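You operate a simulated robot arm through the tools that you are given. There is no shell and no other tool.

Carry out the task below with a simulated robot arm. There is one attempt and no reset: what you move stays moved.

JOB
Put things in order on the mill bench. At the end: the clear bag thirty-two (marked "32") stands where the orange meter stood; the clear jar forty-one (marked "41") stands where the grey cup stood; the grey cup stands on top of the white tub sixty-one (marked "61"); the orange meter stands where the clear jar forty-one stood; whatever was shut is shut again. Leave all else as you found it, and nothing knocked over.

The check looks at the end state, three seconds after you hand in, the way a careful person would. Anything else that was tipped, shoved, dropped, spilled or broken makes it a failure.

ROBOT AND FRAMES
A 6-joint arm with a two-finger parallel gripper, fixed in place. Base frame: the origin is at the foot of the arm, x ahead of it, y to its left, z up; the work surface is at about z = 0. Units: m, rad, N and s.
With the tool pointing down near the work surface it reaches from about 0.16 to 0.42 m from the base axis. Its first joint turns from -1.152 to 1.152 rad. Payload 1.57 kg.
Tool frame: the origin (TCP) lies between the finger pads and is the grasp point; the fingertips stand 0.03 m ahead of it; z points along the fingers, y is the line along which they close. Largest opening 0.08 m; finger width 0.017, thickness 0.012; the body of the gripper, 0.04 by 0.082 m, starts 0.08 m behind the TCP.
Orientation is told as [roll, pitch, yaw] about the base's x, y, z axes, in that order, counted from this pose: with the fingers straight down and closing along the base's y, the tool's x points along the base's -x, its y along +y and its z along -z.

CONTROLS
- The arm moves only by the tool play_rows. Its argument "motion" is a list of rows, each a list of 7 numbers: the turn, a rotation vector about the base's x, y, z in rad, then the shift along the base's x, y, z in mm, then the opening, from 0 (shut) to 1 (fully open). In form: [[ax, ay, az, tx, ty, tz, claw], ...]. A call has 1 to 20 rows; each row shifts and turns the commanded pose from where the row before left it. Rows are played at 5 a second. More than 0.05 m and 0.15 rad between two rows, or a gripper value outside its range, and nothing of the call is played. A pose out of reach is approached as far as the arm can. The call stops where the force on the tool passes 40 N (or 10 N more than at its start, if that is more) or the arm is blocked; 0.2 s more then pass. The fingers move at their own pace (about 0.153 m/s each) and stop on an object; they squeeze with about 26 N. The grip force told is the motor's: it shows also when the fingers shut on nothing. Time passes only in rows, and 0.2 s behind the last, so rows that do not move let the fingers close. It gives the time, the measured TCP pose, the force on the tool (base axes), the opening and the grip force at its end, in the units of the frame above (readings bear some noise), with the torque about the TCP (base axes, N m) and any sound that the robot's microphone picked up, and new pictures: "show" is both (left out), scene, wrist or none.
- Cameras (640 x 400 px; columns grow to the right, rows downward): "scene" is fixed at [0.0395, -0.3203, 0.4252]; the picture's right is [0.90, -0.44, 0.00], its down [-0.24, -0.49, -0.84] and it looks along [0.37, 0.75, -0.54] (base axes); focal length 256 px, centre (320, 200). "wrist" rides on the gripper at [0.072, -0.007, -0.122] in the tool frame; the picture's right is [0.09, 1.00, 0.00], its down [-0.84, 0.08, -0.54] and it looks along [-0.54, 0.05, 0.84] (tool axes); focal length 238 px, centre (320, 200). There is no depth. A picture from a camera that has moved, and an enlarged one, comes with that camera's place and axes in the base frame and with its lens.
- inspect(camera, box): a new picture of the part [left, top, right, bottom] of that camera's present view, enlarged. It takes no simulated time.
- close_job(): hands the job in; it is judged then, once.

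Nothing tells you positions but the pictures and the camera data. Unless the task says otherwise, let go and move clear before handing in.

The tools are called after "Request:" by a JSON object that holds its "api" and its "payload". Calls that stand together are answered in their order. play_rows: Moves the arm, as the interface text tells. Its arguments: {"type":"object","properties":{"motion":{"type":"array","items":{"type":"array","items":{"type":"number"}}},"show":{"type":"string","enum":["both","scene","wrist","none"]}},"required":["motion"]} The other tools are called the same way: inspect (camera, box) takes an enlarged picture of a part of a camera's view; close_job () hands the job in.

At the start:

```text
clock: 0.0
ee_pos: [0.2231, 0.0532, 0.2619]
ee_rot: [0.003, -0.002, -0.001]
force: [-0.4, -0.1, 0.1]
wrist_torque: [0.03, 0.01, 0.0]
finger_gap: 0.0802
grip_force: 0.1
```

scene: 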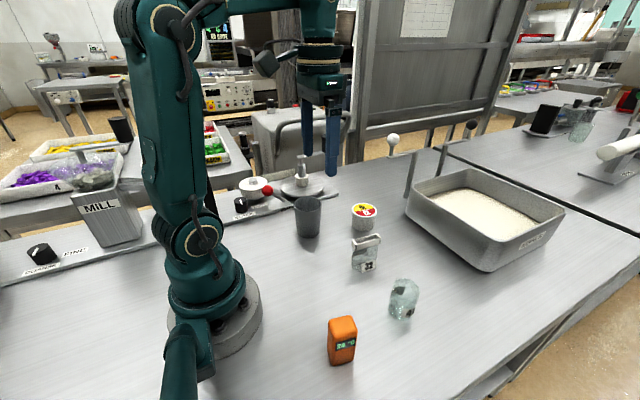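
wrist: 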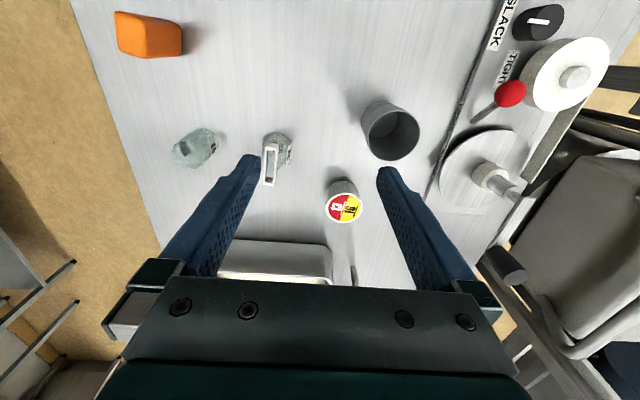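

I see an orange meter, a clear jar, a clear bag-like item, a grey cup and a white tub with a red/yellow lid near the arm, plus a tray of grain and mill controls. First I'll enlarge the views to read marks and locate things.

Request:
{"api": "inspect", "payload": {"camera": "scene", "box": [280, 180, 440, 280]}}

Request:
{"api": "inspect", "payload": {"camera": "scene", "box": [300, 260, 460, 360]}}

Request:
{"api": "inspect", "payload": {"camera": "wrist", "box": [160, 90, 420, 252]}}

Request:
{"api": "inspect", "payload": {"camera": "scene", "box": [200, 140, 360, 240]}}

```text
4.00 times, centred on (360, 230) of scene
camera zoom: at [0.0395, -0.3203, 0.4252], right [0.9, -0.44, 0.0], down [-0.24, -0.49, -0.84], along [0.37, 0.75, -0.54], focal length 1022 px, centre (160, 80)
```

zoom: 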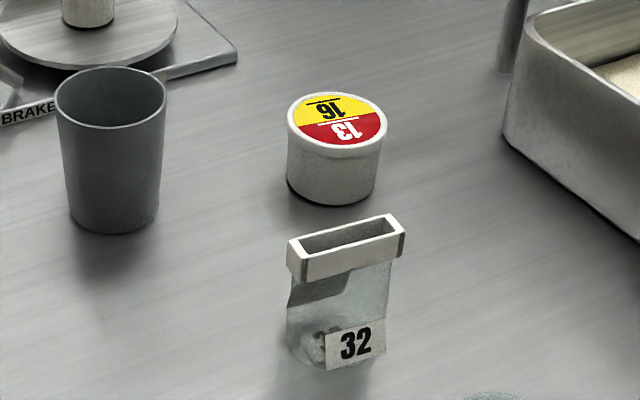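

```text
4.00 times, centred on (380, 310) of scene
camera zoom: at [0.0395, -0.3203, 0.4252], right [0.9, -0.44, 0.0], down [-0.24, -0.49, -0.84], along [0.37, 0.75, -0.54], focal length 1022 px, centre (80, -240)
```

zoom: 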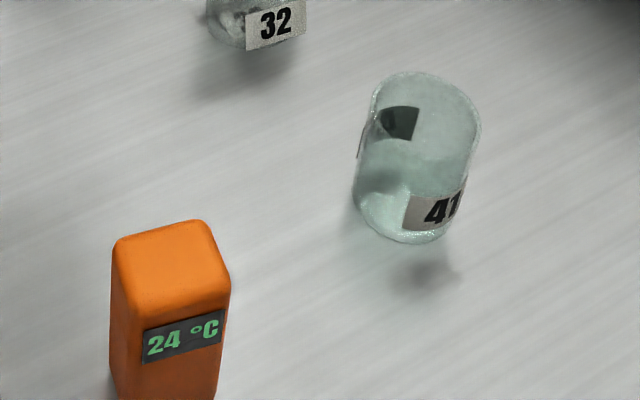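

```text
2.46 times, centred on (290, 171) of wrist
camera zoom: at [0.1499, 0.0467, 0.384], right [-0.09, 1.0, 0.0], down [0.84, 0.08, 0.54], along [0.54, 0.05, -0.84], focal length 587 px, centre (394, 271)
```

zoom: 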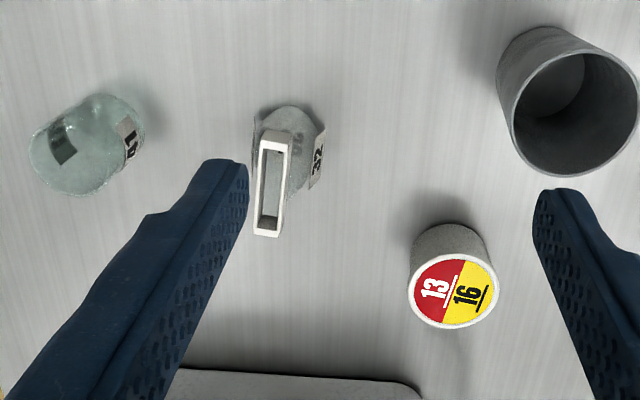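

```text
4.00 times, centred on (280, 190) of scene
camera zoom: at [0.0395, -0.3203, 0.4252], right [0.9, -0.44, 0.0], down [-0.24, -0.49, -0.84], along [0.37, 0.75, -0.54], focal length 1022 px, centre (480, 240)
```

zoom: 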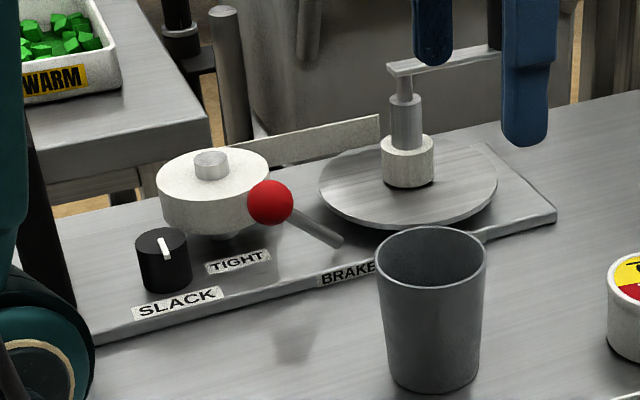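

I'll zoom in closer on the tub's lid and other places, since the lid seems to read 13/16 and I need to find the tub marked 61.

Request:
{"api": "inspect", "payload": {"camera": "scene", "box": [344, 195, 384, 235]}}

Request:
{"api": "inspect", "payload": {"camera": "wrist", "box": [320, 170, 370, 230]}}

Request:
{"api": "inspect", "payload": {"camera": "scene", "box": [0, 120, 200, 280]}}

Request:
{"api": "inspect", "payload": {"camera": "scene", "box": [380, 110, 600, 290]}}

Request:
{"api": "inspect", "payload": {"camera": "wrist", "box": [400, 0, 640, 300]}}

```text
10.00 times, centred on (364, 215) of scene
camera zoom: at [0.0395, -0.3203, 0.4252], right [0.9, -0.44, 0.0], down [-0.24, -0.49, -0.84], along [0.37, 0.75, -0.54], focal length 2556 px, centre (-120, 50)
```

zoom: 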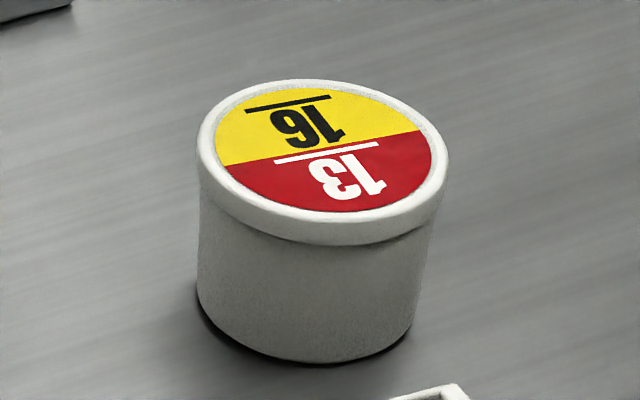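

```text
6.67 times, centred on (345, 200) of wrist
camera zoom: at [0.1499, 0.0467, 0.384], right [-0.09, 1.0, 0.0], down [0.84, 0.08, 0.54], along [0.54, 0.05, -0.84], focal length 1589 px, centre (153, 200)
```

zoom: 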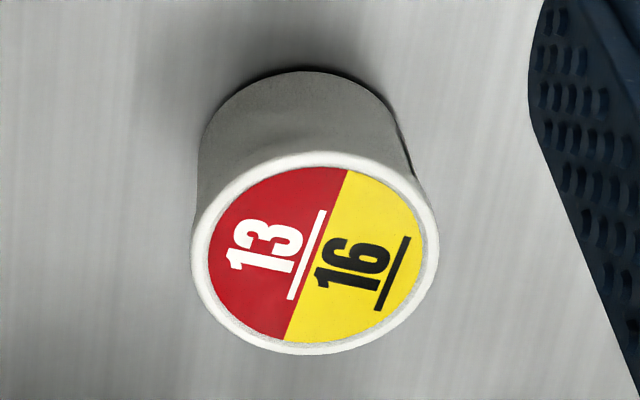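

```text
2.50 times, centred on (100, 200) of scene
camera zoom: at [0.0395, -0.3203, 0.4252], right [0.9, -0.44, 0.0], down [-0.24, -0.49, -0.84], along [0.37, 0.75, -0.54], focal length 639 px, centre (870, 200)
```

zoom: 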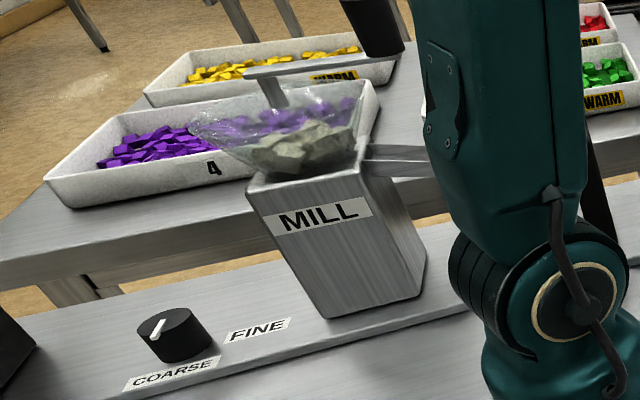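

```text
2.22 times, centred on (490, 200) of scene
camera zoom: at [0.0395, -0.3203, 0.4252], right [0.9, -0.44, 0.0], down [-0.24, -0.49, -0.84], along [0.37, 0.75, -0.54], focal length 568 px, centre (-58, 200)
```

zoom: 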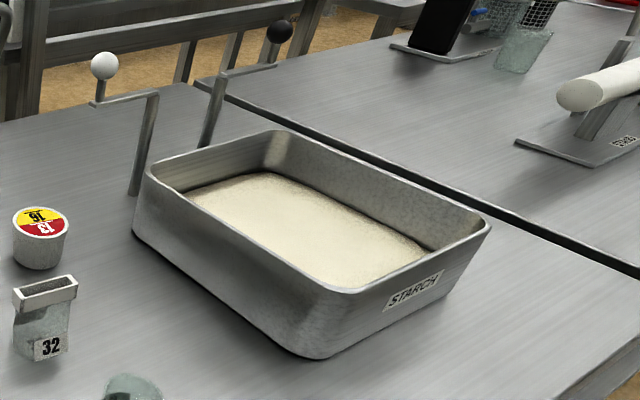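

```text
1.33 times, centred on (520, 150) of wrist
camera zoom: at [0.1499, 0.0467, 0.384], right [-0.09, 1.0, 0.0], down [0.84, 0.08, 0.54], along [0.54, 0.05, -0.84], focal length 318 px, centre (53, 267)
```

zoom: 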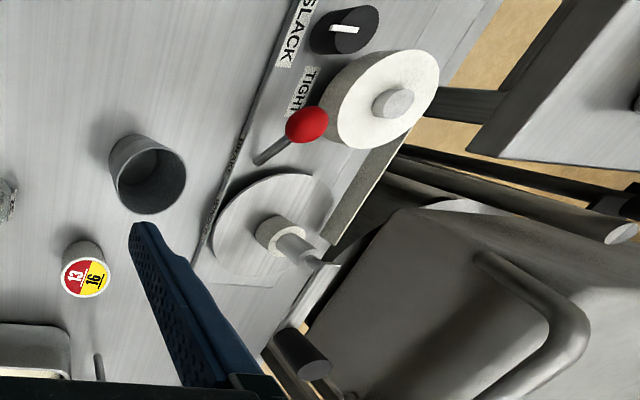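

The near tub's lid reads 13 and 16 (underlined), not 61, so I don't yet know where "61" is marked – maybe on its far side or on another tub that's out of view. I'll turn the wrist camera to look around from above before touching anything.

Request:
{"api": "play_rows", "payload": {"motion": [[0, 0, 0.15, 0, 0, 5, 1], [0, 0, 0.15, 0, 0, 5, 1], [0, 0, 0.15, 0, 0, 5, 1], [0, 0, 0.15, 0, 0, 5, 1], [0, 0, 0.15, 0, 0, 5, 1], [0, 0, 0.15, 0, 0, 0, 1], [0, 0, 0.15, 0, 0, 0, 1], [0, 0, 0.15, 0, 0, 0, 1], [0, 0, 0.15, 0, 0, 0, 1], [0, 0, 0.15, 0, 0, 0, 1]]}}

```text
clock: 2.2
ee_pos: [0.2237, 0.0532, 0.2881]
ee_rot: [0.001, -0.001, 1.5]
force: [0.4, 0.0, -0.1]
wrist_torque: [-0.01, -0.02, 0.01]
finger_gap: 0.0801
grip_force: 0.0
camera wrist: at [0.2235, -0.019, 0.4091], right [-1.0, -0.02, 0.0], down [-0.02, 0.84, 0.54], along [-0.01, 0.54, -0.84], focal length 238 px, centre (320, 200)
```

scene: 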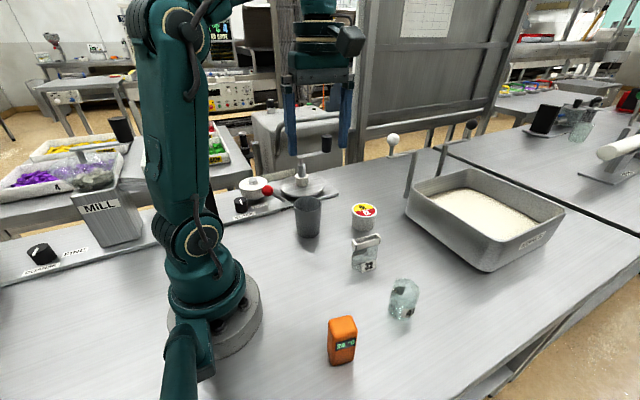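
wrist: 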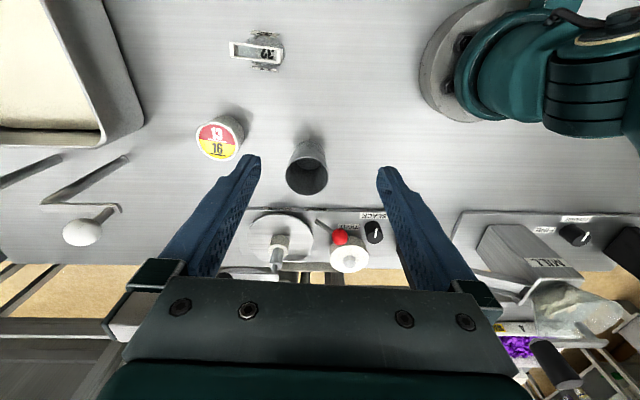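

No second tub shows on the left side of the bench. I'll check inside the cup and then turn the camera to look back toward the base so I can see the tub's far side.

Request:
{"api": "inspect", "payload": {"camera": "wrist", "box": [170, 90, 370, 215]}}

Request:
{"api": "play_rows", "payload": {"motion": [[0, 0, 0.15, 8, 0, 5, 1], [0, 0, 0.15, 8, 0, 5, 1], [0, 0, 0.15, 8, 0, 5, 1], [0, 0, 0.15, 8, 0, 5, 1], [0, 0, 0.15, 8, 0, 5, 1], [0, 0, 0.15, 8, 0, 0, 1], [0, 0, 0.15, 8, 0, 0, 1], [0, 0, 0.15, 8, 0, 0, 1], [0, 0, 0.15, 8, 0, 0, 1], [0, 0, 0.15, 8, 0, 0, 1]]}}

```text
3.20 times, centred on (270, 152) of wrist
camera zoom: at [0.2235, -0.019, 0.4091], right [-1.0, -0.02, 0.0], down [-0.02, 0.84, 0.54], along [-0.01, 0.54, -0.84], focal length 763 px, centre (480, 352)
```

zoom: 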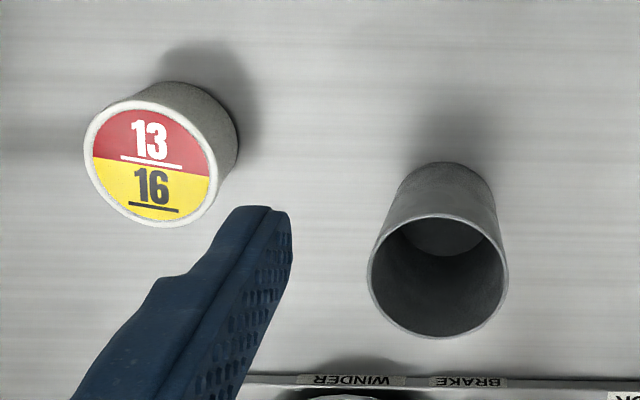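

```text
clock: 4.4
ee_pos: [0.288, 0.0503, 0.2857]
ee_rot: [0.002, 0.001, 3.001]
force: [-0.1, -1.2, -0.3]
wrist_torque: [0.01, 0.01, -0.01]
finger_gap: 0.08
grip_force: 0.1
out of reach, approached as far as the arm can: row 4, 5, 6, 7, 8, 9, 10
camera wrist: at [0.3599, 0.0475, 0.4071], right [-0.05, -1.0, 0.0], down [-0.84, 0.04, 0.54], along [-0.54, 0.03, -0.84], focal length 238 px, centre (320, 200)
```

scene: 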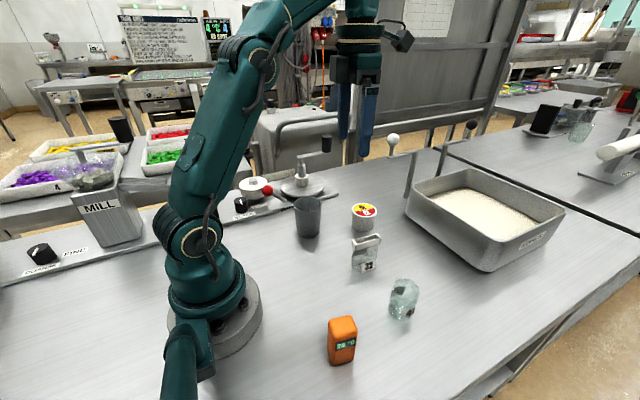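
wrist: 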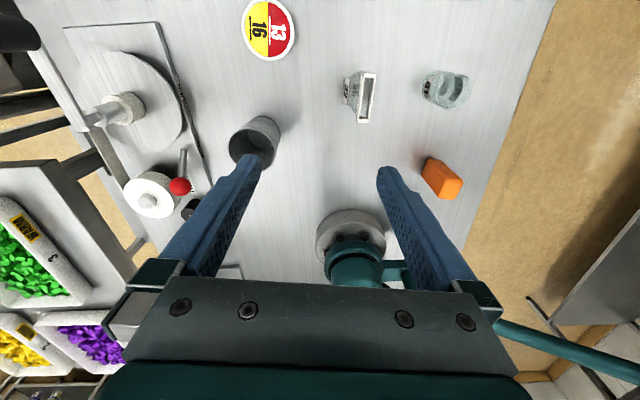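

The tub shows no 61 on its top or near sides; the far (+x/+y) side is still unseen. I'll swing the camera round to the far-left side of the tub and look back at it.

Request:
{"api": "play_rows", "payload": {"motion": [[0, 0, -0.15, -3, 7, -3, 1], [0, 0, -0.15, -3, 7, -3, 1], [0, 0, -0.15, -3, 7, -3, 1], [0, 0, -0.15, -3, 7, -3, 1], [0, 0, -0.15, -3, 7, -3, 1], [0, 0, -0.15, -3, 7, -3, 1], [0, 0, -0.15, -3, 7, -3, 1], [0, 0, -0.15, -3, 7, -3, 1], [0, 0, -0.15, -3, 7, -3, 1], [0, 0, -0.15, -3, 7, -3, 1], [0, 0, -0.15, -3, 7, -3, 1], [0, 0, -0.15, -3, 7, -3, 1], [0, 0, -0.15, -3, 7, -3, 1], [0, 0, -0.15, -3, 7, -3, 1], [0, 0, -0.15, -3, 7, -3, 1], [0, 0, -0.15, -3, 7, -3, 1], [0, 0, -0.15, -3, 7, -3, 1], [0, 0, -0.15, -3, 7, -3, 1], [0, 0, -0.15, -3, 7, -3, 1], [0, 0, -0.15, -3, 7, -3, 1]], "show": "none"}}

Request:
{"api": "play_rows", "payload": {"motion": [[0, 0, -0.15, 0, 0, 0, 1], [0, 0, -0.15, 0, 0, 0, 1], [0, 0, -0.15, 0, 0, 0, 1], [0, 0, -0.15, 0, 0, 0, 1], [0, 0, -0.15, 0, 0, 0, 1], [0, 0, -0.15, 0, 0, 0, 1], [0, 0, -0.15, 0, 0, 0, 1], [0, 0, -0.15, 0, 0, 0, 1], [0, 0, -0.15, 0, 0, 0, 1], [0, 0, -0.15, 0, 0, 0, 1]], "show": "both"}}

```text
clock: 8.6
ee_pos: [0.2302, 0.1911, 0.2249]
ee_rot: [0.003, -0.001, -0.003]
force: [0.5, 0.4, 0.2]
wrist_torque: [-0.01, 0.04, -0.04]
finger_gap: 0.0803
grip_force: 0.1
```

```text
clock: 10.8
ee_pos: [0.2286, 0.1905, 0.2258]
ee_rot: [0.002, -0.002, -1.505]
force: [-0.3, -0.5, -0.7]
wrist_torque: [-0.01, -0.01, -0.01]
finger_gap: 0.0799
grip_force: 0.1
camera wrist: at [0.217, 0.262, 0.3478], right [0.99, 0.16, 0.0], down [0.13, -0.83, 0.54], along [0.09, -0.54, -0.84], focal length 238 px, centre (320, 200)
```

scene: 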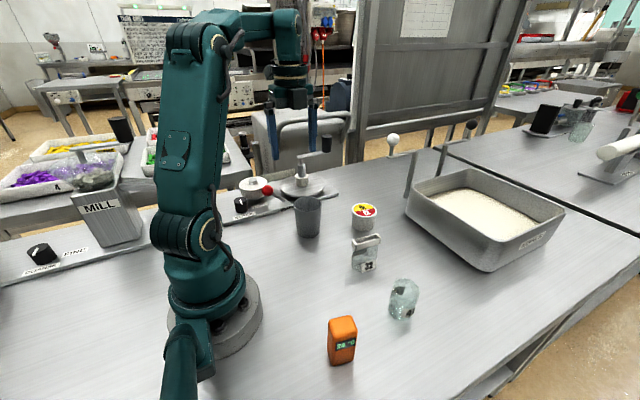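
wrist: 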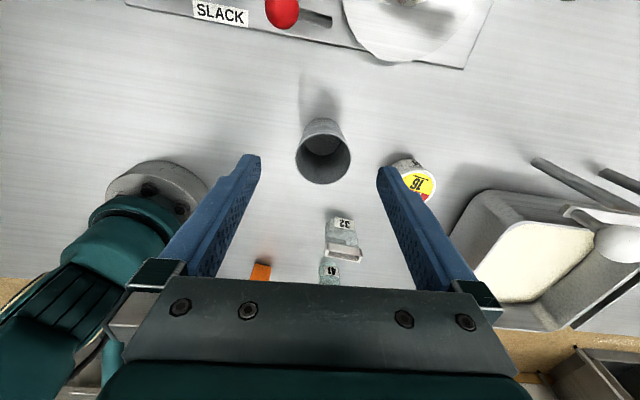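

The tub is partly visible beside the right finger; I'll zoom in on it and on the starch tray.

Request:
{"api": "inspect", "payload": {"camera": "wrist", "box": [370, 140, 460, 220]}}

Request:
{"api": "inspect", "payload": {"camera": "wrist", "box": [440, 130, 640, 330]}}

```text
5.00 times, centred on (415, 180) of wrist
camera zoom: at [0.217, 0.262, 0.3478], right [0.99, 0.16, 0.0], down [0.13, -0.83, 0.54], along [0.09, -0.54, -0.84], focal length 1192 px, centre (-155, 300)
```

zoom: 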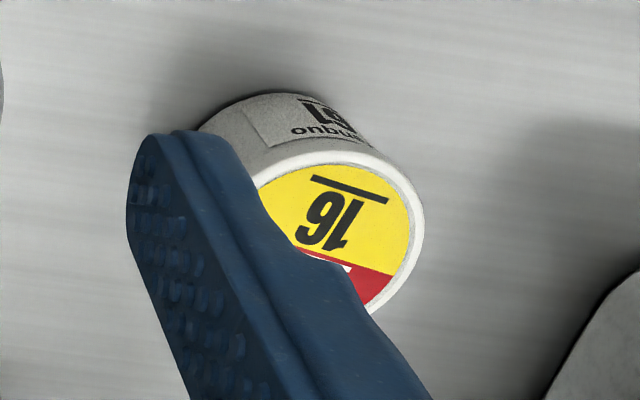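

```text
2.00 times, centred on (540, 230) of wrist
camera zoom: at [0.217, 0.262, 0.3478], right [0.99, 0.16, 0.0], down [0.13, -0.83, 0.54], along [0.09, -0.54, -0.84], focal length 477 px, centre (-120, 140)
```

zoom: 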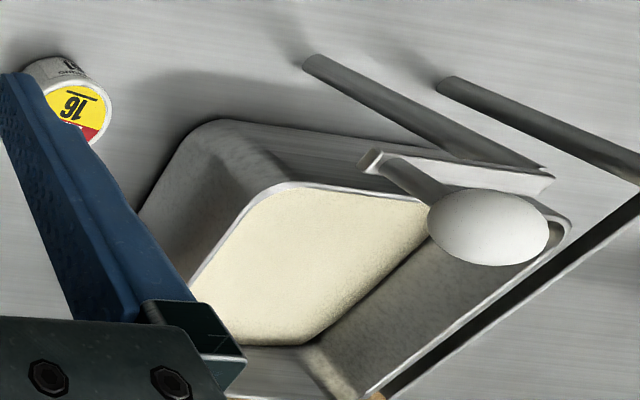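

There is a label on the tub's far side with a number and some small text. I'll move the camera so that I can read it in full.

Request:
{"api": "play_rows", "payload": {"motion": [[0, 0, 0, 20, 2, -5, 1], [0, 0, 0, 20, 2, -5, 1], [0, 0, 0, 20, 2, -5, 1], [0, 0, 0, 20, 2, -5, 1], [0, 0, 0, 20, 2, -5, 1]], "show": "wrist"}}

```text
clock: 12.0
ee_pos: [0.3191, 0.1931, 0.193]
ee_rot: [0.003, -0.002, -1.499]
force: [0.2, -0.5, 0.4]
wrist_torque: [-0.01, -0.03, -0.03]
finger_gap: 0.0799
grip_force: 0.1
out of reach, approached as far as the arm can: row 5
camera wrist: at [0.3066, 0.2649, 0.315], right [0.99, 0.16, 0.0], down [0.14, -0.83, 0.54], along [0.09, -0.54, -0.84], focal length 238 px, centre (320, 200)
```

wrist: 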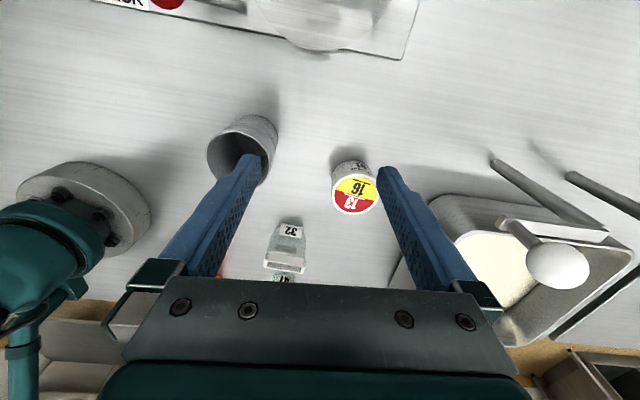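

Request:
{"api": "inspect", "payload": {"camera": "wrist", "box": [325, 140, 385, 220]}}

Request:
{"api": "inspect", "payload": {"camera": "wrist", "box": [335, 155, 375, 180]}}

Request:
{"api": "inspect", "payload": {"camera": "wrist", "box": [250, 205, 320, 290]}}

```text
5.00 times, centred on (355, 180) of wrist
camera zoom: at [0.3066, 0.2649, 0.315], right [0.99, 0.16, 0.0], down [0.14, -0.83, 0.54], along [0.09, -0.54, -0.84], focal length 1192 px, centre (145, 300)
```

zoom: 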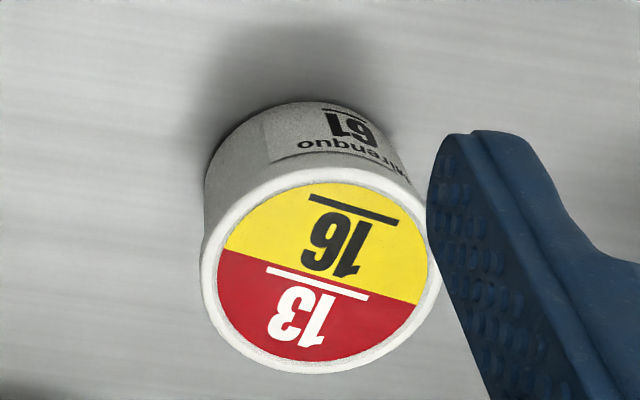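

```text
16.00 times, centred on (355, 168) of wrist
camera zoom: at [0.3066, 0.2649, 0.315], right [0.99, 0.16, 0.0], down [0.14, -0.83, 0.54], along [0.09, -0.54, -0.84], focal length 3814 px, centre (-240, 720)
```

zoom: 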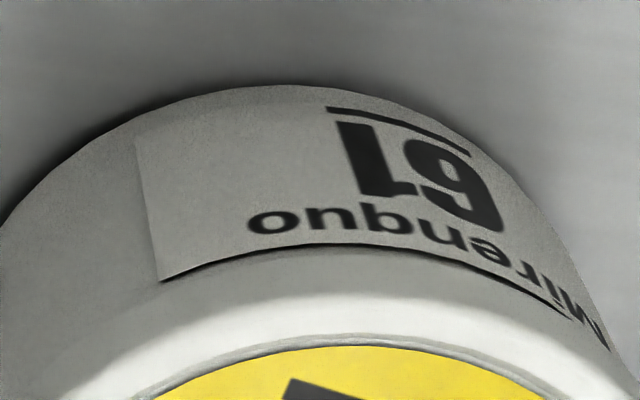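

```text
4.71 times, centred on (285, 248) of wrist
camera zoom: at [0.3066, 0.2649, 0.315], right [0.99, 0.16, 0.0], down [0.14, -0.83, 0.54], along [0.09, -0.54, -0.84], focal length 1122 px, centre (485, -24)
```

zoom: 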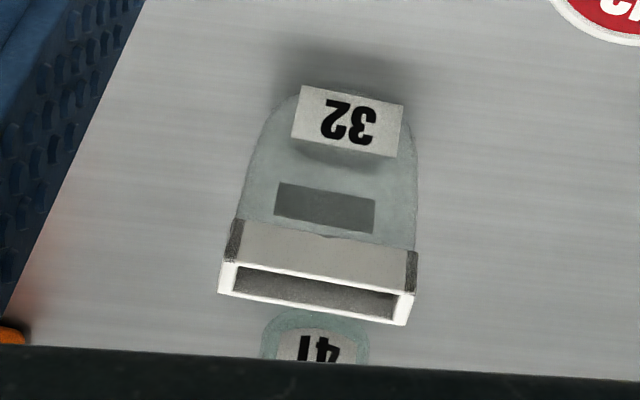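

The side label reads "Mirenquo 61", so this lidded tub is the tub sixty-one at about (0.375, 0.10), and its lid stays shut. Next I hover over the grey cup (about (0.236, 0.147)) with yaw 0 to pin down its centre and height.

Request:
{"api": "play_rows", "payload": {"motion": [[0, 0, 0.15, -8.3, -4.5, 2, 1], [0, 0, 0.15, -8.3, -4.5, 2, 1], [0, 0, 0.15, -8.3, -4.5, 2, 1], [0, 0, 0.15, -8.3, -4.5, 2, 1], [0, 0, 0.15, -8.3, -4.5, 2, 1], [0, 0, 0.15, -8.3, -4.5, 0, 1], [0, 0, 0.15, -8.3, -4.5, 0, 1], [0, 0, 0.15, -8.3, -4.5, 0, 1], [0, 0, 0.15, -8.3, -4.5, 0, 1], [0, 0, 0.15, -8.3, -4.5, 0, 1]], "show": "wrist"}}

```text
clock: 14.2
ee_pos: [0.2382, 0.1499, 0.2051]
ee_rot: [0.001, -0.002, 0.001]
force: [0.3, -0.9, -1.1]
wrist_torque: [0.02, 0.01, -0.02]
finger_gap: 0.0799
grip_force: 0.1
camera wrist: at [0.1639, 0.1422, 0.3263], right [-0.09, 1.0, 0.0], down [0.84, 0.08, 0.54], along [0.54, 0.05, -0.84], focal length 238 px, centre (320, 200)
```

wrist: 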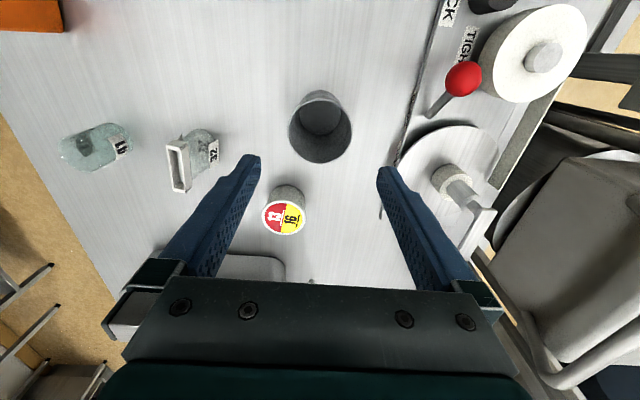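

Request:
{"api": "inspect", "payload": {"camera": "wrist", "box": [260, 70, 380, 250]}}

Request:
{"api": "inspect", "payload": {"camera": "wrist", "box": [275, 80, 365, 170]}}

Request:
{"api": "inspect", "payload": {"camera": "wrist", "box": [250, 170, 320, 250]}}

Request:
{"api": "inspect", "payload": {"camera": "scene", "box": [284, 186, 334, 246]}}

```text
2.22 times, centred on (320, 160) of wrist
camera zoom: at [0.1639, 0.1422, 0.3263], right [-0.09, 1.0, 0.0], down [0.84, 0.08, 0.54], along [0.54, 0.05, -0.84], focal length 530 px, centre (320, 289)
```

zoom: 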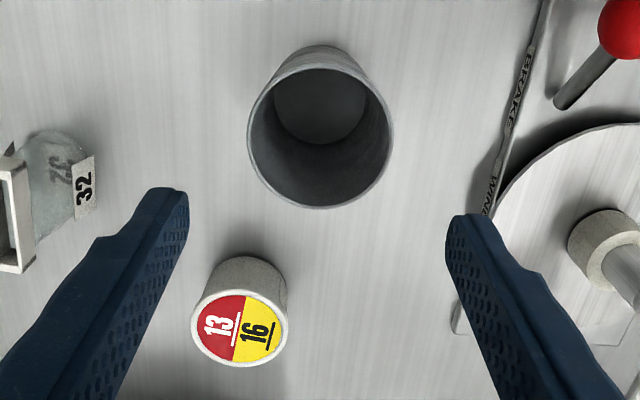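

```text
4.44 times, centred on (320, 125) of wrist
camera zoom: at [0.1639, 0.1422, 0.3263], right [-0.09, 1.0, 0.0], down [0.84, 0.08, 0.54], along [0.54, 0.05, -0.84], focal length 1059 px, centre (320, 533)
```

zoom: 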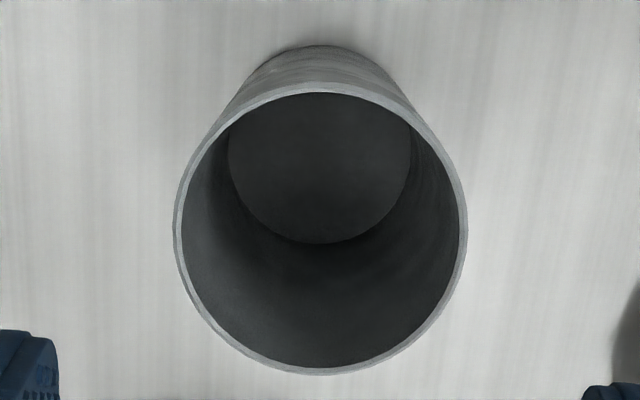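

```text
5.00 times, centred on (285, 210) of wrist
camera zoom: at [0.1639, 0.1422, 0.3263], right [-0.09, 1.0, 0.0], down [0.84, 0.08, 0.54], along [0.54, 0.05, -0.84], focal length 1192 px, centre (495, 150)
```

zoom: 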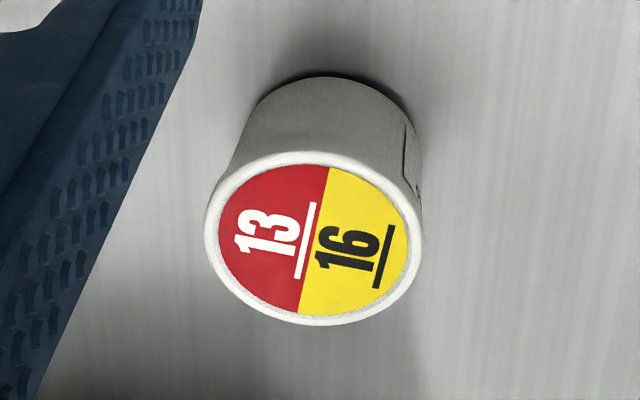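

```text
6.67 times, centred on (309, 216) of scene
camera zoom: at [0.0395, -0.3203, 0.4252], right [0.9, -0.44, 0.0], down [-0.24, -0.49, -0.84], along [0.37, 0.75, -0.54], focal length 1704 px, centre (393, 93)
```

zoom: 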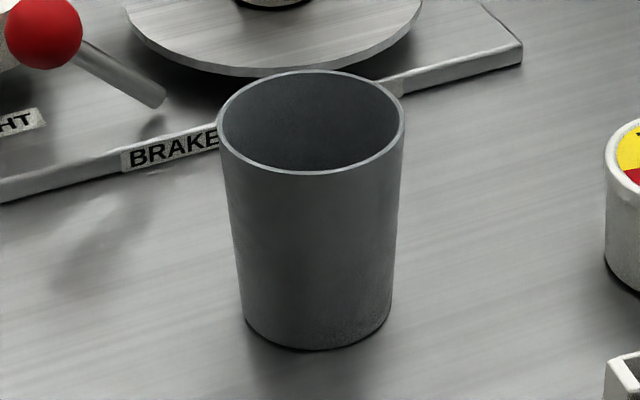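

The cup's centre is about (0.237, 0.148) with its rim at z≈0.085 and ø≈0.067; the tub's centre is about (0.377, 0.108) with its top at z≈0.05. I'll lower the open fingers around the cup and check before closing.

Request:
{"api": "play_rows", "payload": {"motion": [[0, 0, 0, -1.5, -1.5, -25, 1], [0, 0, 0, 0, 0, -25, 1], [0, 0, 0, 0, 0, -25, 1], [0, 0, 0, 0, 0, -20, 1], [0, 0, 0, 0, 0, -20, 1], [0, 0, 0, 0, 0, -15, 1], [0, 0, 0, 0, 0, -15, 1], [0, 0, 0, 0, 0, -10, 1]]}}

```text
clock: 16.0
ee_pos: [0.2371, 0.1474, 0.0502]
ee_rot: [0.002, -0.002, -0.003]
force: [-0.6, -0.4, 0.4]
wrist_torque: [0.01, 0.03, -0.02]
finger_gap: 0.08
grip_force: 0.0
camera wrist: at [0.1641, 0.1409, 0.1718], right [-0.09, 1.0, 0.0], down [0.84, 0.08, 0.54], along [0.54, 0.05, -0.84], focal length 238 px, centre (320, 200)
```

scene: 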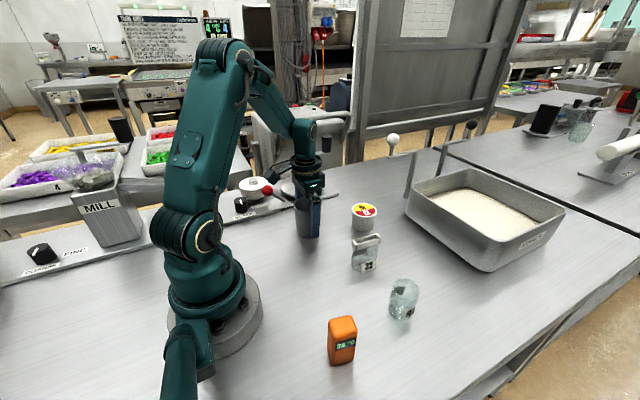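
wrist: 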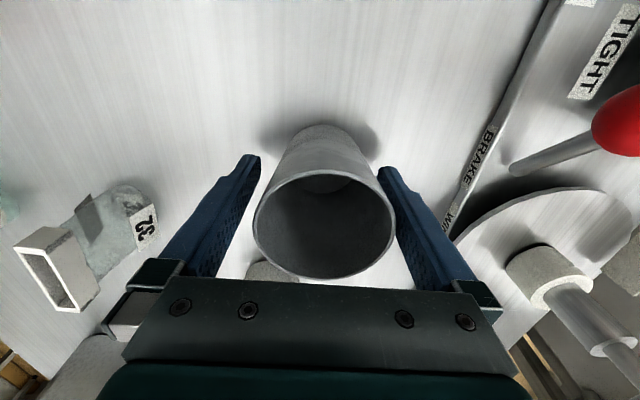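

The cup is centred between the fingers to within about 2 mm. I'll close on it and watch the gap.

Request:
{"api": "play_rows", "payload": {"motion": [[0, 0, 0, 1, 1, 0, 1], [0, 0, 0, 0, 0, 0, 0], [0, 0, 0, 0, 0, 0, 0], [0, 0, 0, 0, 0, 0, 0], [0, 0, 0, 0, 0, 0, 0]], "show": "wrist"}}

```text
clock: 17.2
ee_pos: [0.2365, 0.1488, 0.0507]
ee_rot: [0.002, -0.001, -0.002]
force: [-1.1, -0.5, 0.5]
wrist_torque: [0.02, 0.05, 0.01]
finger_gap: 0.0665
grip_force: 26.4
camera wrist: at [0.1646, 0.1414, 0.1721], right [-0.09, 1.0, 0.0], down [0.84, 0.08, 0.54], along [0.54, 0.05, -0.84], focal length 238 px, centre (320, 200)
```

wrist: 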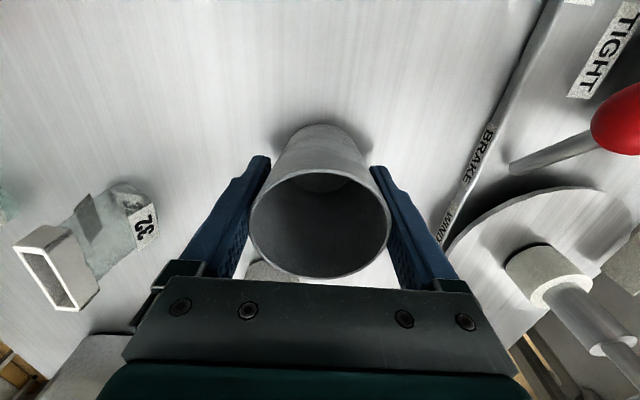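

The cup is held (gap 0.0665 m). I'll lift it straight up to z≈0.14 and check before carrying it over to the tub.

Request:
{"api": "play_rows", "payload": {"motion": [[0, 0, 0, 0, 0, 5, 0], [0, 0, 0, 0, 0, 10, 0], [0, 0, 0, 0, 0, 20, 0], [0, 0, 0, 0, 0, 20, 0], [0, 0, 0, 0, 0, 20, 0], [0, 0, 0, 0, 0, 15, 0], [0, 0, 0, 0, 0, 0, 0]]}}

```text
clock: 18.8
ee_pos: [0.2366, 0.1495, 0.1385]
ee_rot: [0.002, -0.002, -0.003]
force: [-0.4, -0.3, -1.0]
wrist_torque: [-0.01, -0.02, 0.0]
finger_gap: 0.0664
grip_force: 26.1
camera wrist: at [0.1637, 0.1423, 0.2609], right [-0.09, 1.0, 0.0], down [0.84, 0.07, 0.54], along [0.54, 0.05, -0.84], focal length 238 px, centre (320, 200)
```

scene: 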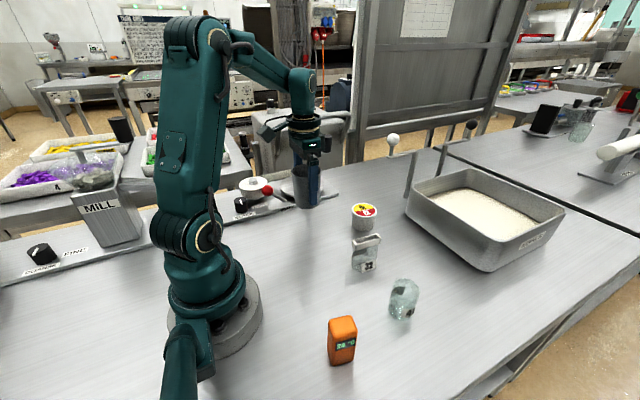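
wrist: 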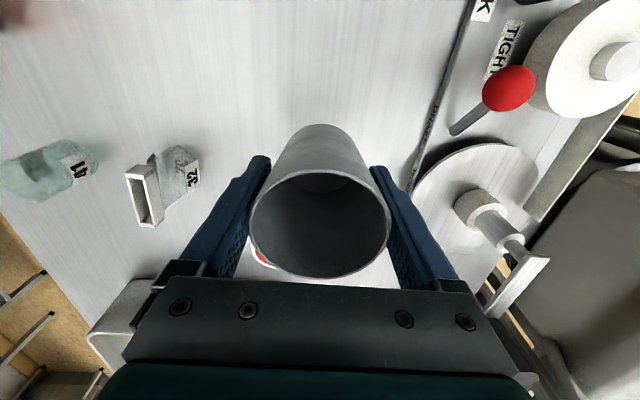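

The cup is held upright and clear. I'll carry it over to hover above the tub at about (0.375, 0.108).

Request:
{"api": "play_rows", "payload": {"motion": [[0, 0, 0, 13.8, -4.1, 0, 0], [0, 0, 0, 13.8, -4.1, 0, 0], [0, 0, 0, 13.8, -4.1, 0, 0], [0, 0, 0, 13.8, -4.1, 0, 0], [0, 0, 0, 13.8, -4.1, 0, 0], [0, 0, 0, 13.8, -4.1, 0, 0], [0, 0, 0, 13.8, -4.1, 0, 0], [0, 0, 0, 13.8, -4.1, 0, 0], [0, 0, 0, 13.8, -4.1, 0, 0], [0, 0, 0, 13.8, -4.1, 0, 0], [0, 0, 0, 0, 0, 0, 0]]}}

```text
clock: 21.2
ee_pos: [0.3754, 0.1084, 0.1398]
ee_rot: [0.003, 0.001, 0.0]
force: [-0.5, 1.2, -0.8]
wrist_torque: [0.01, 0.01, 0.01]
finger_gap: 0.0667
grip_force: 25.4
camera wrist: at [0.3022, 0.1013, 0.2619], right [-0.09, 1.0, 0.0], down [0.84, 0.08, 0.54], along [0.54, 0.05, -0.84], focal length 238 px, centre (320, 200)
```

scene: 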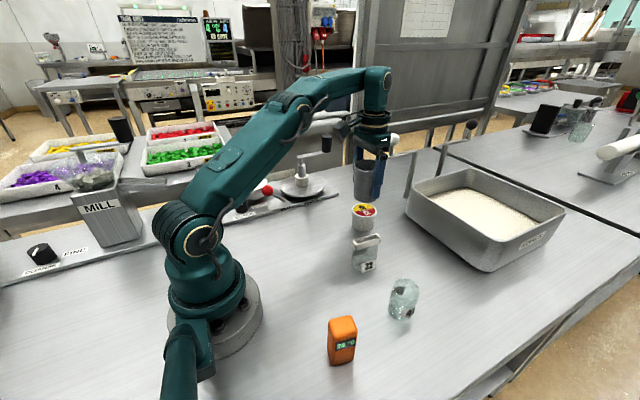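
wrist: 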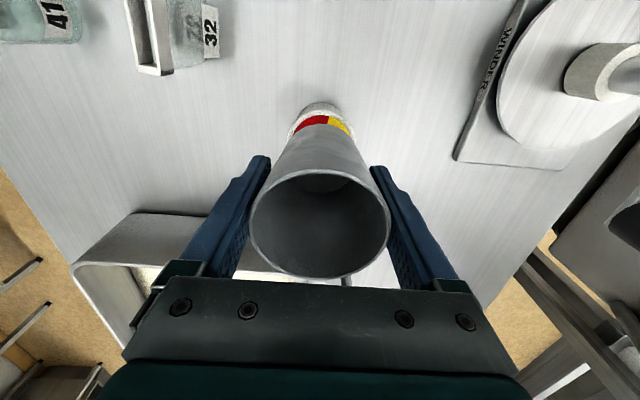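

Request:
{"api": "inspect", "payload": {"camera": "scene", "box": [334, 155, 394, 245]}}

Request:
{"api": "inspect", "payload": {"camera": "wrist", "box": [270, 90, 370, 180]}}

```text
4.44 times, centred on (364, 200) of scene
camera zoom: at [0.0395, -0.3203, 0.4252], right [0.9, -0.44, 0.0], down [-0.24, -0.49, -0.84], along [0.37, 0.75, -0.54], focal length 1136 px, centre (124, 200)
```

zoom: 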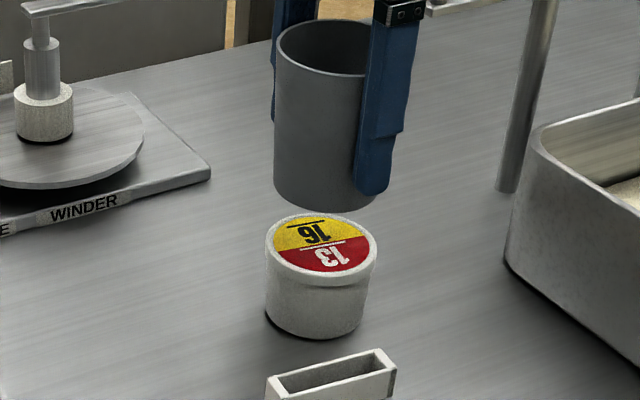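

```text
4.44 times, centred on (320, 135) of wrist
camera zoom: at [0.3022, 0.1013, 0.2619], right [-0.09, 1.0, 0.0], down [0.84, 0.08, 0.54], along [0.54, 0.05, -0.84], focal length 1059 px, centre (320, 489)
```

zoom: 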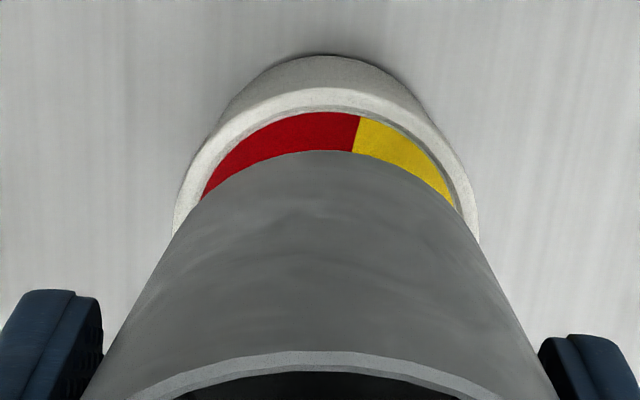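

The alignment looks good: the cup bottom is about 2 mm short of the tub's centre in x. I'll nudge it and lower in small steps, watching the force.

Request:
{"api": "play_rows", "payload": {"motion": [[0, 0, 0, 1.5, 0.5, -10, 0], [0, 0, 0, 0, 0, -10, 0], [0, 0, 0, 0, 0, -8, 0], [0, 0, 0, 0, 0, -5, 0], [0, 0, 0, 0, 0, 0, 0]], "show": "scene"}}

Request:
{"api": "inspect", "payload": {"camera": "scene", "box": [334, 165, 394, 245]}}

```text
clock: 22.4
ee_pos: [0.3755, 0.1079, 0.1075]
ee_rot: [0.002, -0.002, -0.001]
force: [-0.4, 0.7, -0.8]
wrist_torque: [-0.03, -0.01, 0.02]
finger_gap: 0.0665
grip_force: 26.1
```

scene: 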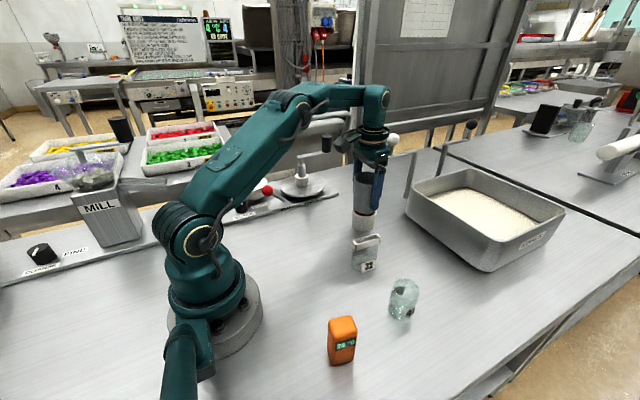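

```text
5.00 times, centred on (364, 205) of scene
camera zoom: at [0.0395, -0.3203, 0.4252], right [0.9, -0.44, 0.0], down [-0.24, -0.49, -0.84], along [0.37, 0.75, -0.54], focal length 1278 px, centre (100, 175)
```

zoom: 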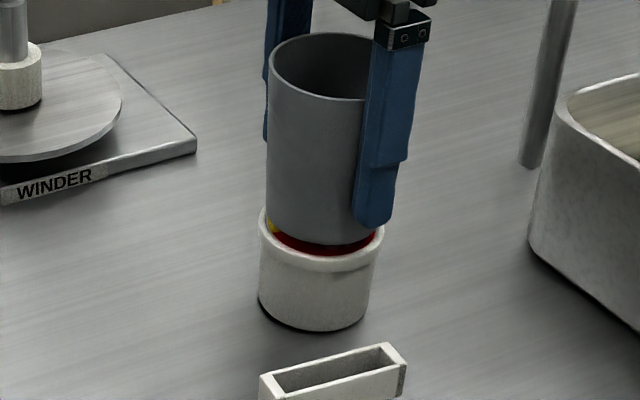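

I'll take closer looks at both views to check the centring before the final lowering.

Request:
{"api": "inspect", "payload": {"camera": "scene", "box": [346, 192, 386, 222]}}

Request:
{"api": "play_rows", "payload": {"motion": [[0, 0, 0, 0, 0, 0, 0]], "show": "wrist"}}

Request:
{"api": "inspect", "payload": {"camera": "wrist", "box": [270, 90, 370, 180]}}

```text
13.33 times, centred on (366, 207) of scene
camera zoom: at [0.0395, -0.3203, 0.4252], right [0.9, -0.44, 0.0], down [-0.24, -0.49, -0.84], along [0.37, 0.75, -0.54], focal length 3408 px, centre (-293, 107)
```

zoom: 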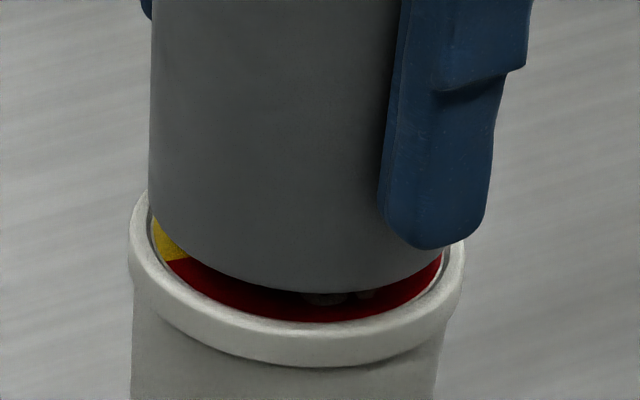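

```text
clock: 22.8
ee_pos: [0.3772, 0.1068, 0.1075]
ee_rot: [0.001, -0.001, -0.002]
force: [-0.3, -0.6, -1.2]
wrist_torque: [0.01, 0.03, 0.02]
finger_gap: 0.0665
grip_force: 26.0
camera wrist: at [0.3034, 0.1009, 0.2293], right [-0.09, 1.0, 0.0], down [0.84, 0.07, 0.54], along [0.54, 0.05, -0.84], focal length 238 px, centre (320, 200)
```

wrist: 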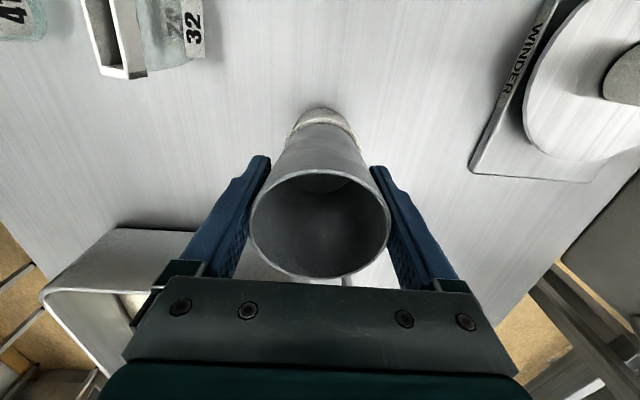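

```text
4.44 times, centred on (320, 135) of wrist
camera zoom: at [0.3034, 0.1009, 0.2293], right [-0.09, 1.0, 0.0], down [0.84, 0.07, 0.54], along [0.54, 0.05, -0.84], focal length 1059 px, centre (320, 489)
```

zoom: 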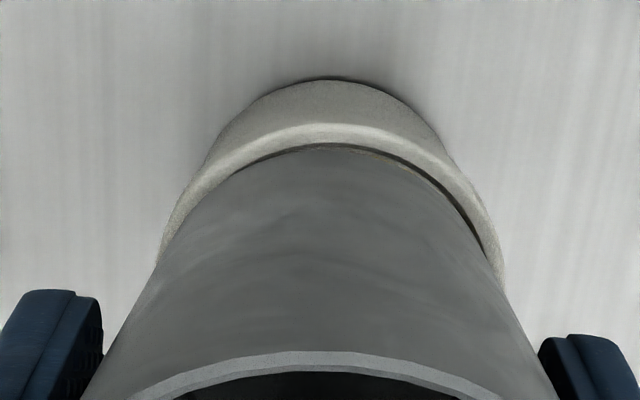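

Centring is within about 1.5 mm; I'll nudge +1 mm in x and y and lower in 1 mm steps until contact shows.

Request:
{"api": "play_rows", "payload": {"motion": [[0, 0, 0, 1, 1, -2, 0], [0, 0, 0, 0, 0, -2, 0], [0, 0, 0, 0, 0, -1, 0], [0, 0, 0, 0, 0, 0, 0]], "show": "none"}}

Request:
{"api": "play_rows", "payload": {"motion": [[0, 0, 0, 0, 0, -1, 0], [0, 0, 0, 0, 0, 0, 0]], "show": "none"}}

Request:
{"api": "play_rows", "payload": {"motion": [[0, 0, 0, 0, 0, -1, 0], [0, 0, 0, 0, 0, 0, 0]], "show": "scene"}}

Request:
{"api": "inspect", "payload": {"camera": "scene", "box": [346, 192, 386, 222]}}

```text
clock: 23.8
ee_pos: [0.377, 0.1093, 0.1017]
ee_rot: [0.001, -0.002, -0.002]
force: [0.0, 0.7, -0.4]
wrist_torque: [-0.02, 0.03, 0.03]
finger_gap: 0.0664
grip_force: 26.1
```

```text
clock: 24.4
ee_pos: [0.3771, 0.109, 0.1007]
ee_rot: [0.001, -0.002, -0.002]
force: [-0.4, 0.1, -0.8]
wrist_torque: [0.01, -0.01, -0.02]
finger_gap: 0.0665
grip_force: 25.6
```

```text
clock: 25.0
ee_pos: [0.377, 0.1087, 0.0998]
ee_rot: [0.003, -0.003, -0.002]
force: [-0.6, -0.2, -0.3]
wrist_torque: [-0.02, -0.01, 0.01]
finger_gap: 0.0665
grip_force: 26.1
```

scene: 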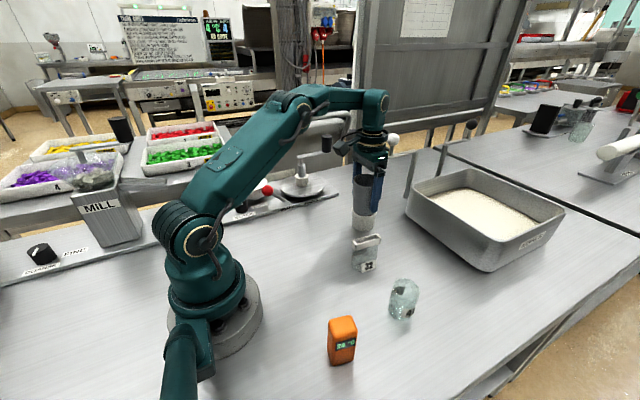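

```text
13.33 times, centred on (366, 207) of scene
camera zoom: at [0.0395, -0.3203, 0.4252], right [0.9, -0.44, 0.0], down [-0.24, -0.49, -0.84], along [0.37, 0.75, -0.54], focal length 3408 px, centre (-293, 107)
```

zoom: 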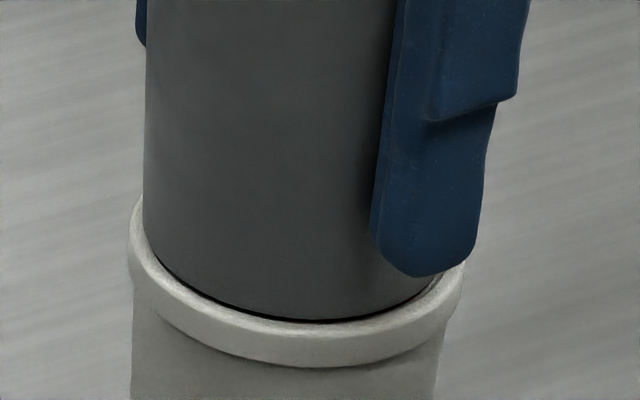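

The cup is a hair above the recess of the lid. I'll keep lowering 1 mm at a time.

Request:
{"api": "play_rows", "payload": {"motion": [[0, 0, 0, 0, 0, -1, 0], [0, 0, 0, 0, 0, 0, 0]], "show": "none"}}

Request:
{"api": "play_rows", "payload": {"motion": [[0, 0, 0, 0, 0, -0.7, 0], [0, 0, 0, 0, 0, 0, 0]], "show": "scene"}}

Request:
{"api": "inspect", "payload": {"camera": "scene", "box": [346, 192, 386, 222]}}

```text
clock: 25.6
ee_pos: [0.3781, 0.1097, 0.0992]
ee_rot: [0.002, -0.003, 0.0]
force: [-0.9, -0.1, 11.2]
wrist_torque: [-0.21, 0.0, 0.02]
finger_gap: 0.0666
grip_force: 25.8
```

```text
clock: 26.2
ee_pos: [0.3775, 0.1099, 0.0981]
ee_rot: [0.004, -0.004, -0.003]
force: [-1.0, 3.2, 18.1]
wrist_torque: [-0.08, -0.12, 0.02]
finger_gap: 0.0662
grip_force: 25.6
```

scene: 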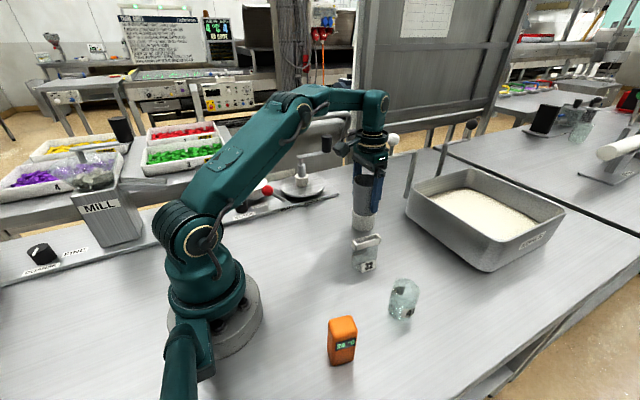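

```text
13.33 times, centred on (366, 207) of scene
camera zoom: at [0.0395, -0.3203, 0.4252], right [0.9, -0.44, 0.0], down [-0.24, -0.49, -0.84], along [0.37, 0.75, -0.54], focal length 3408 px, centre (-293, 107)
```

zoom: 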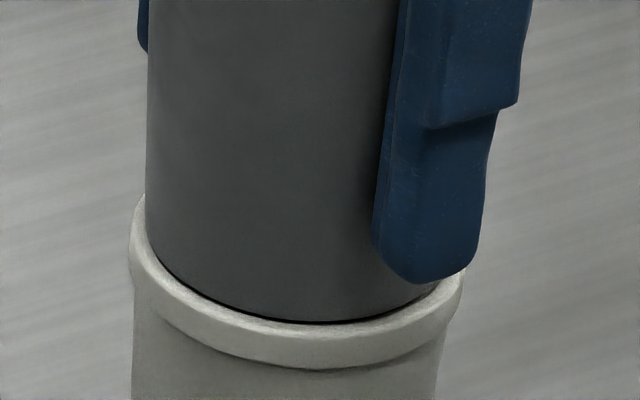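

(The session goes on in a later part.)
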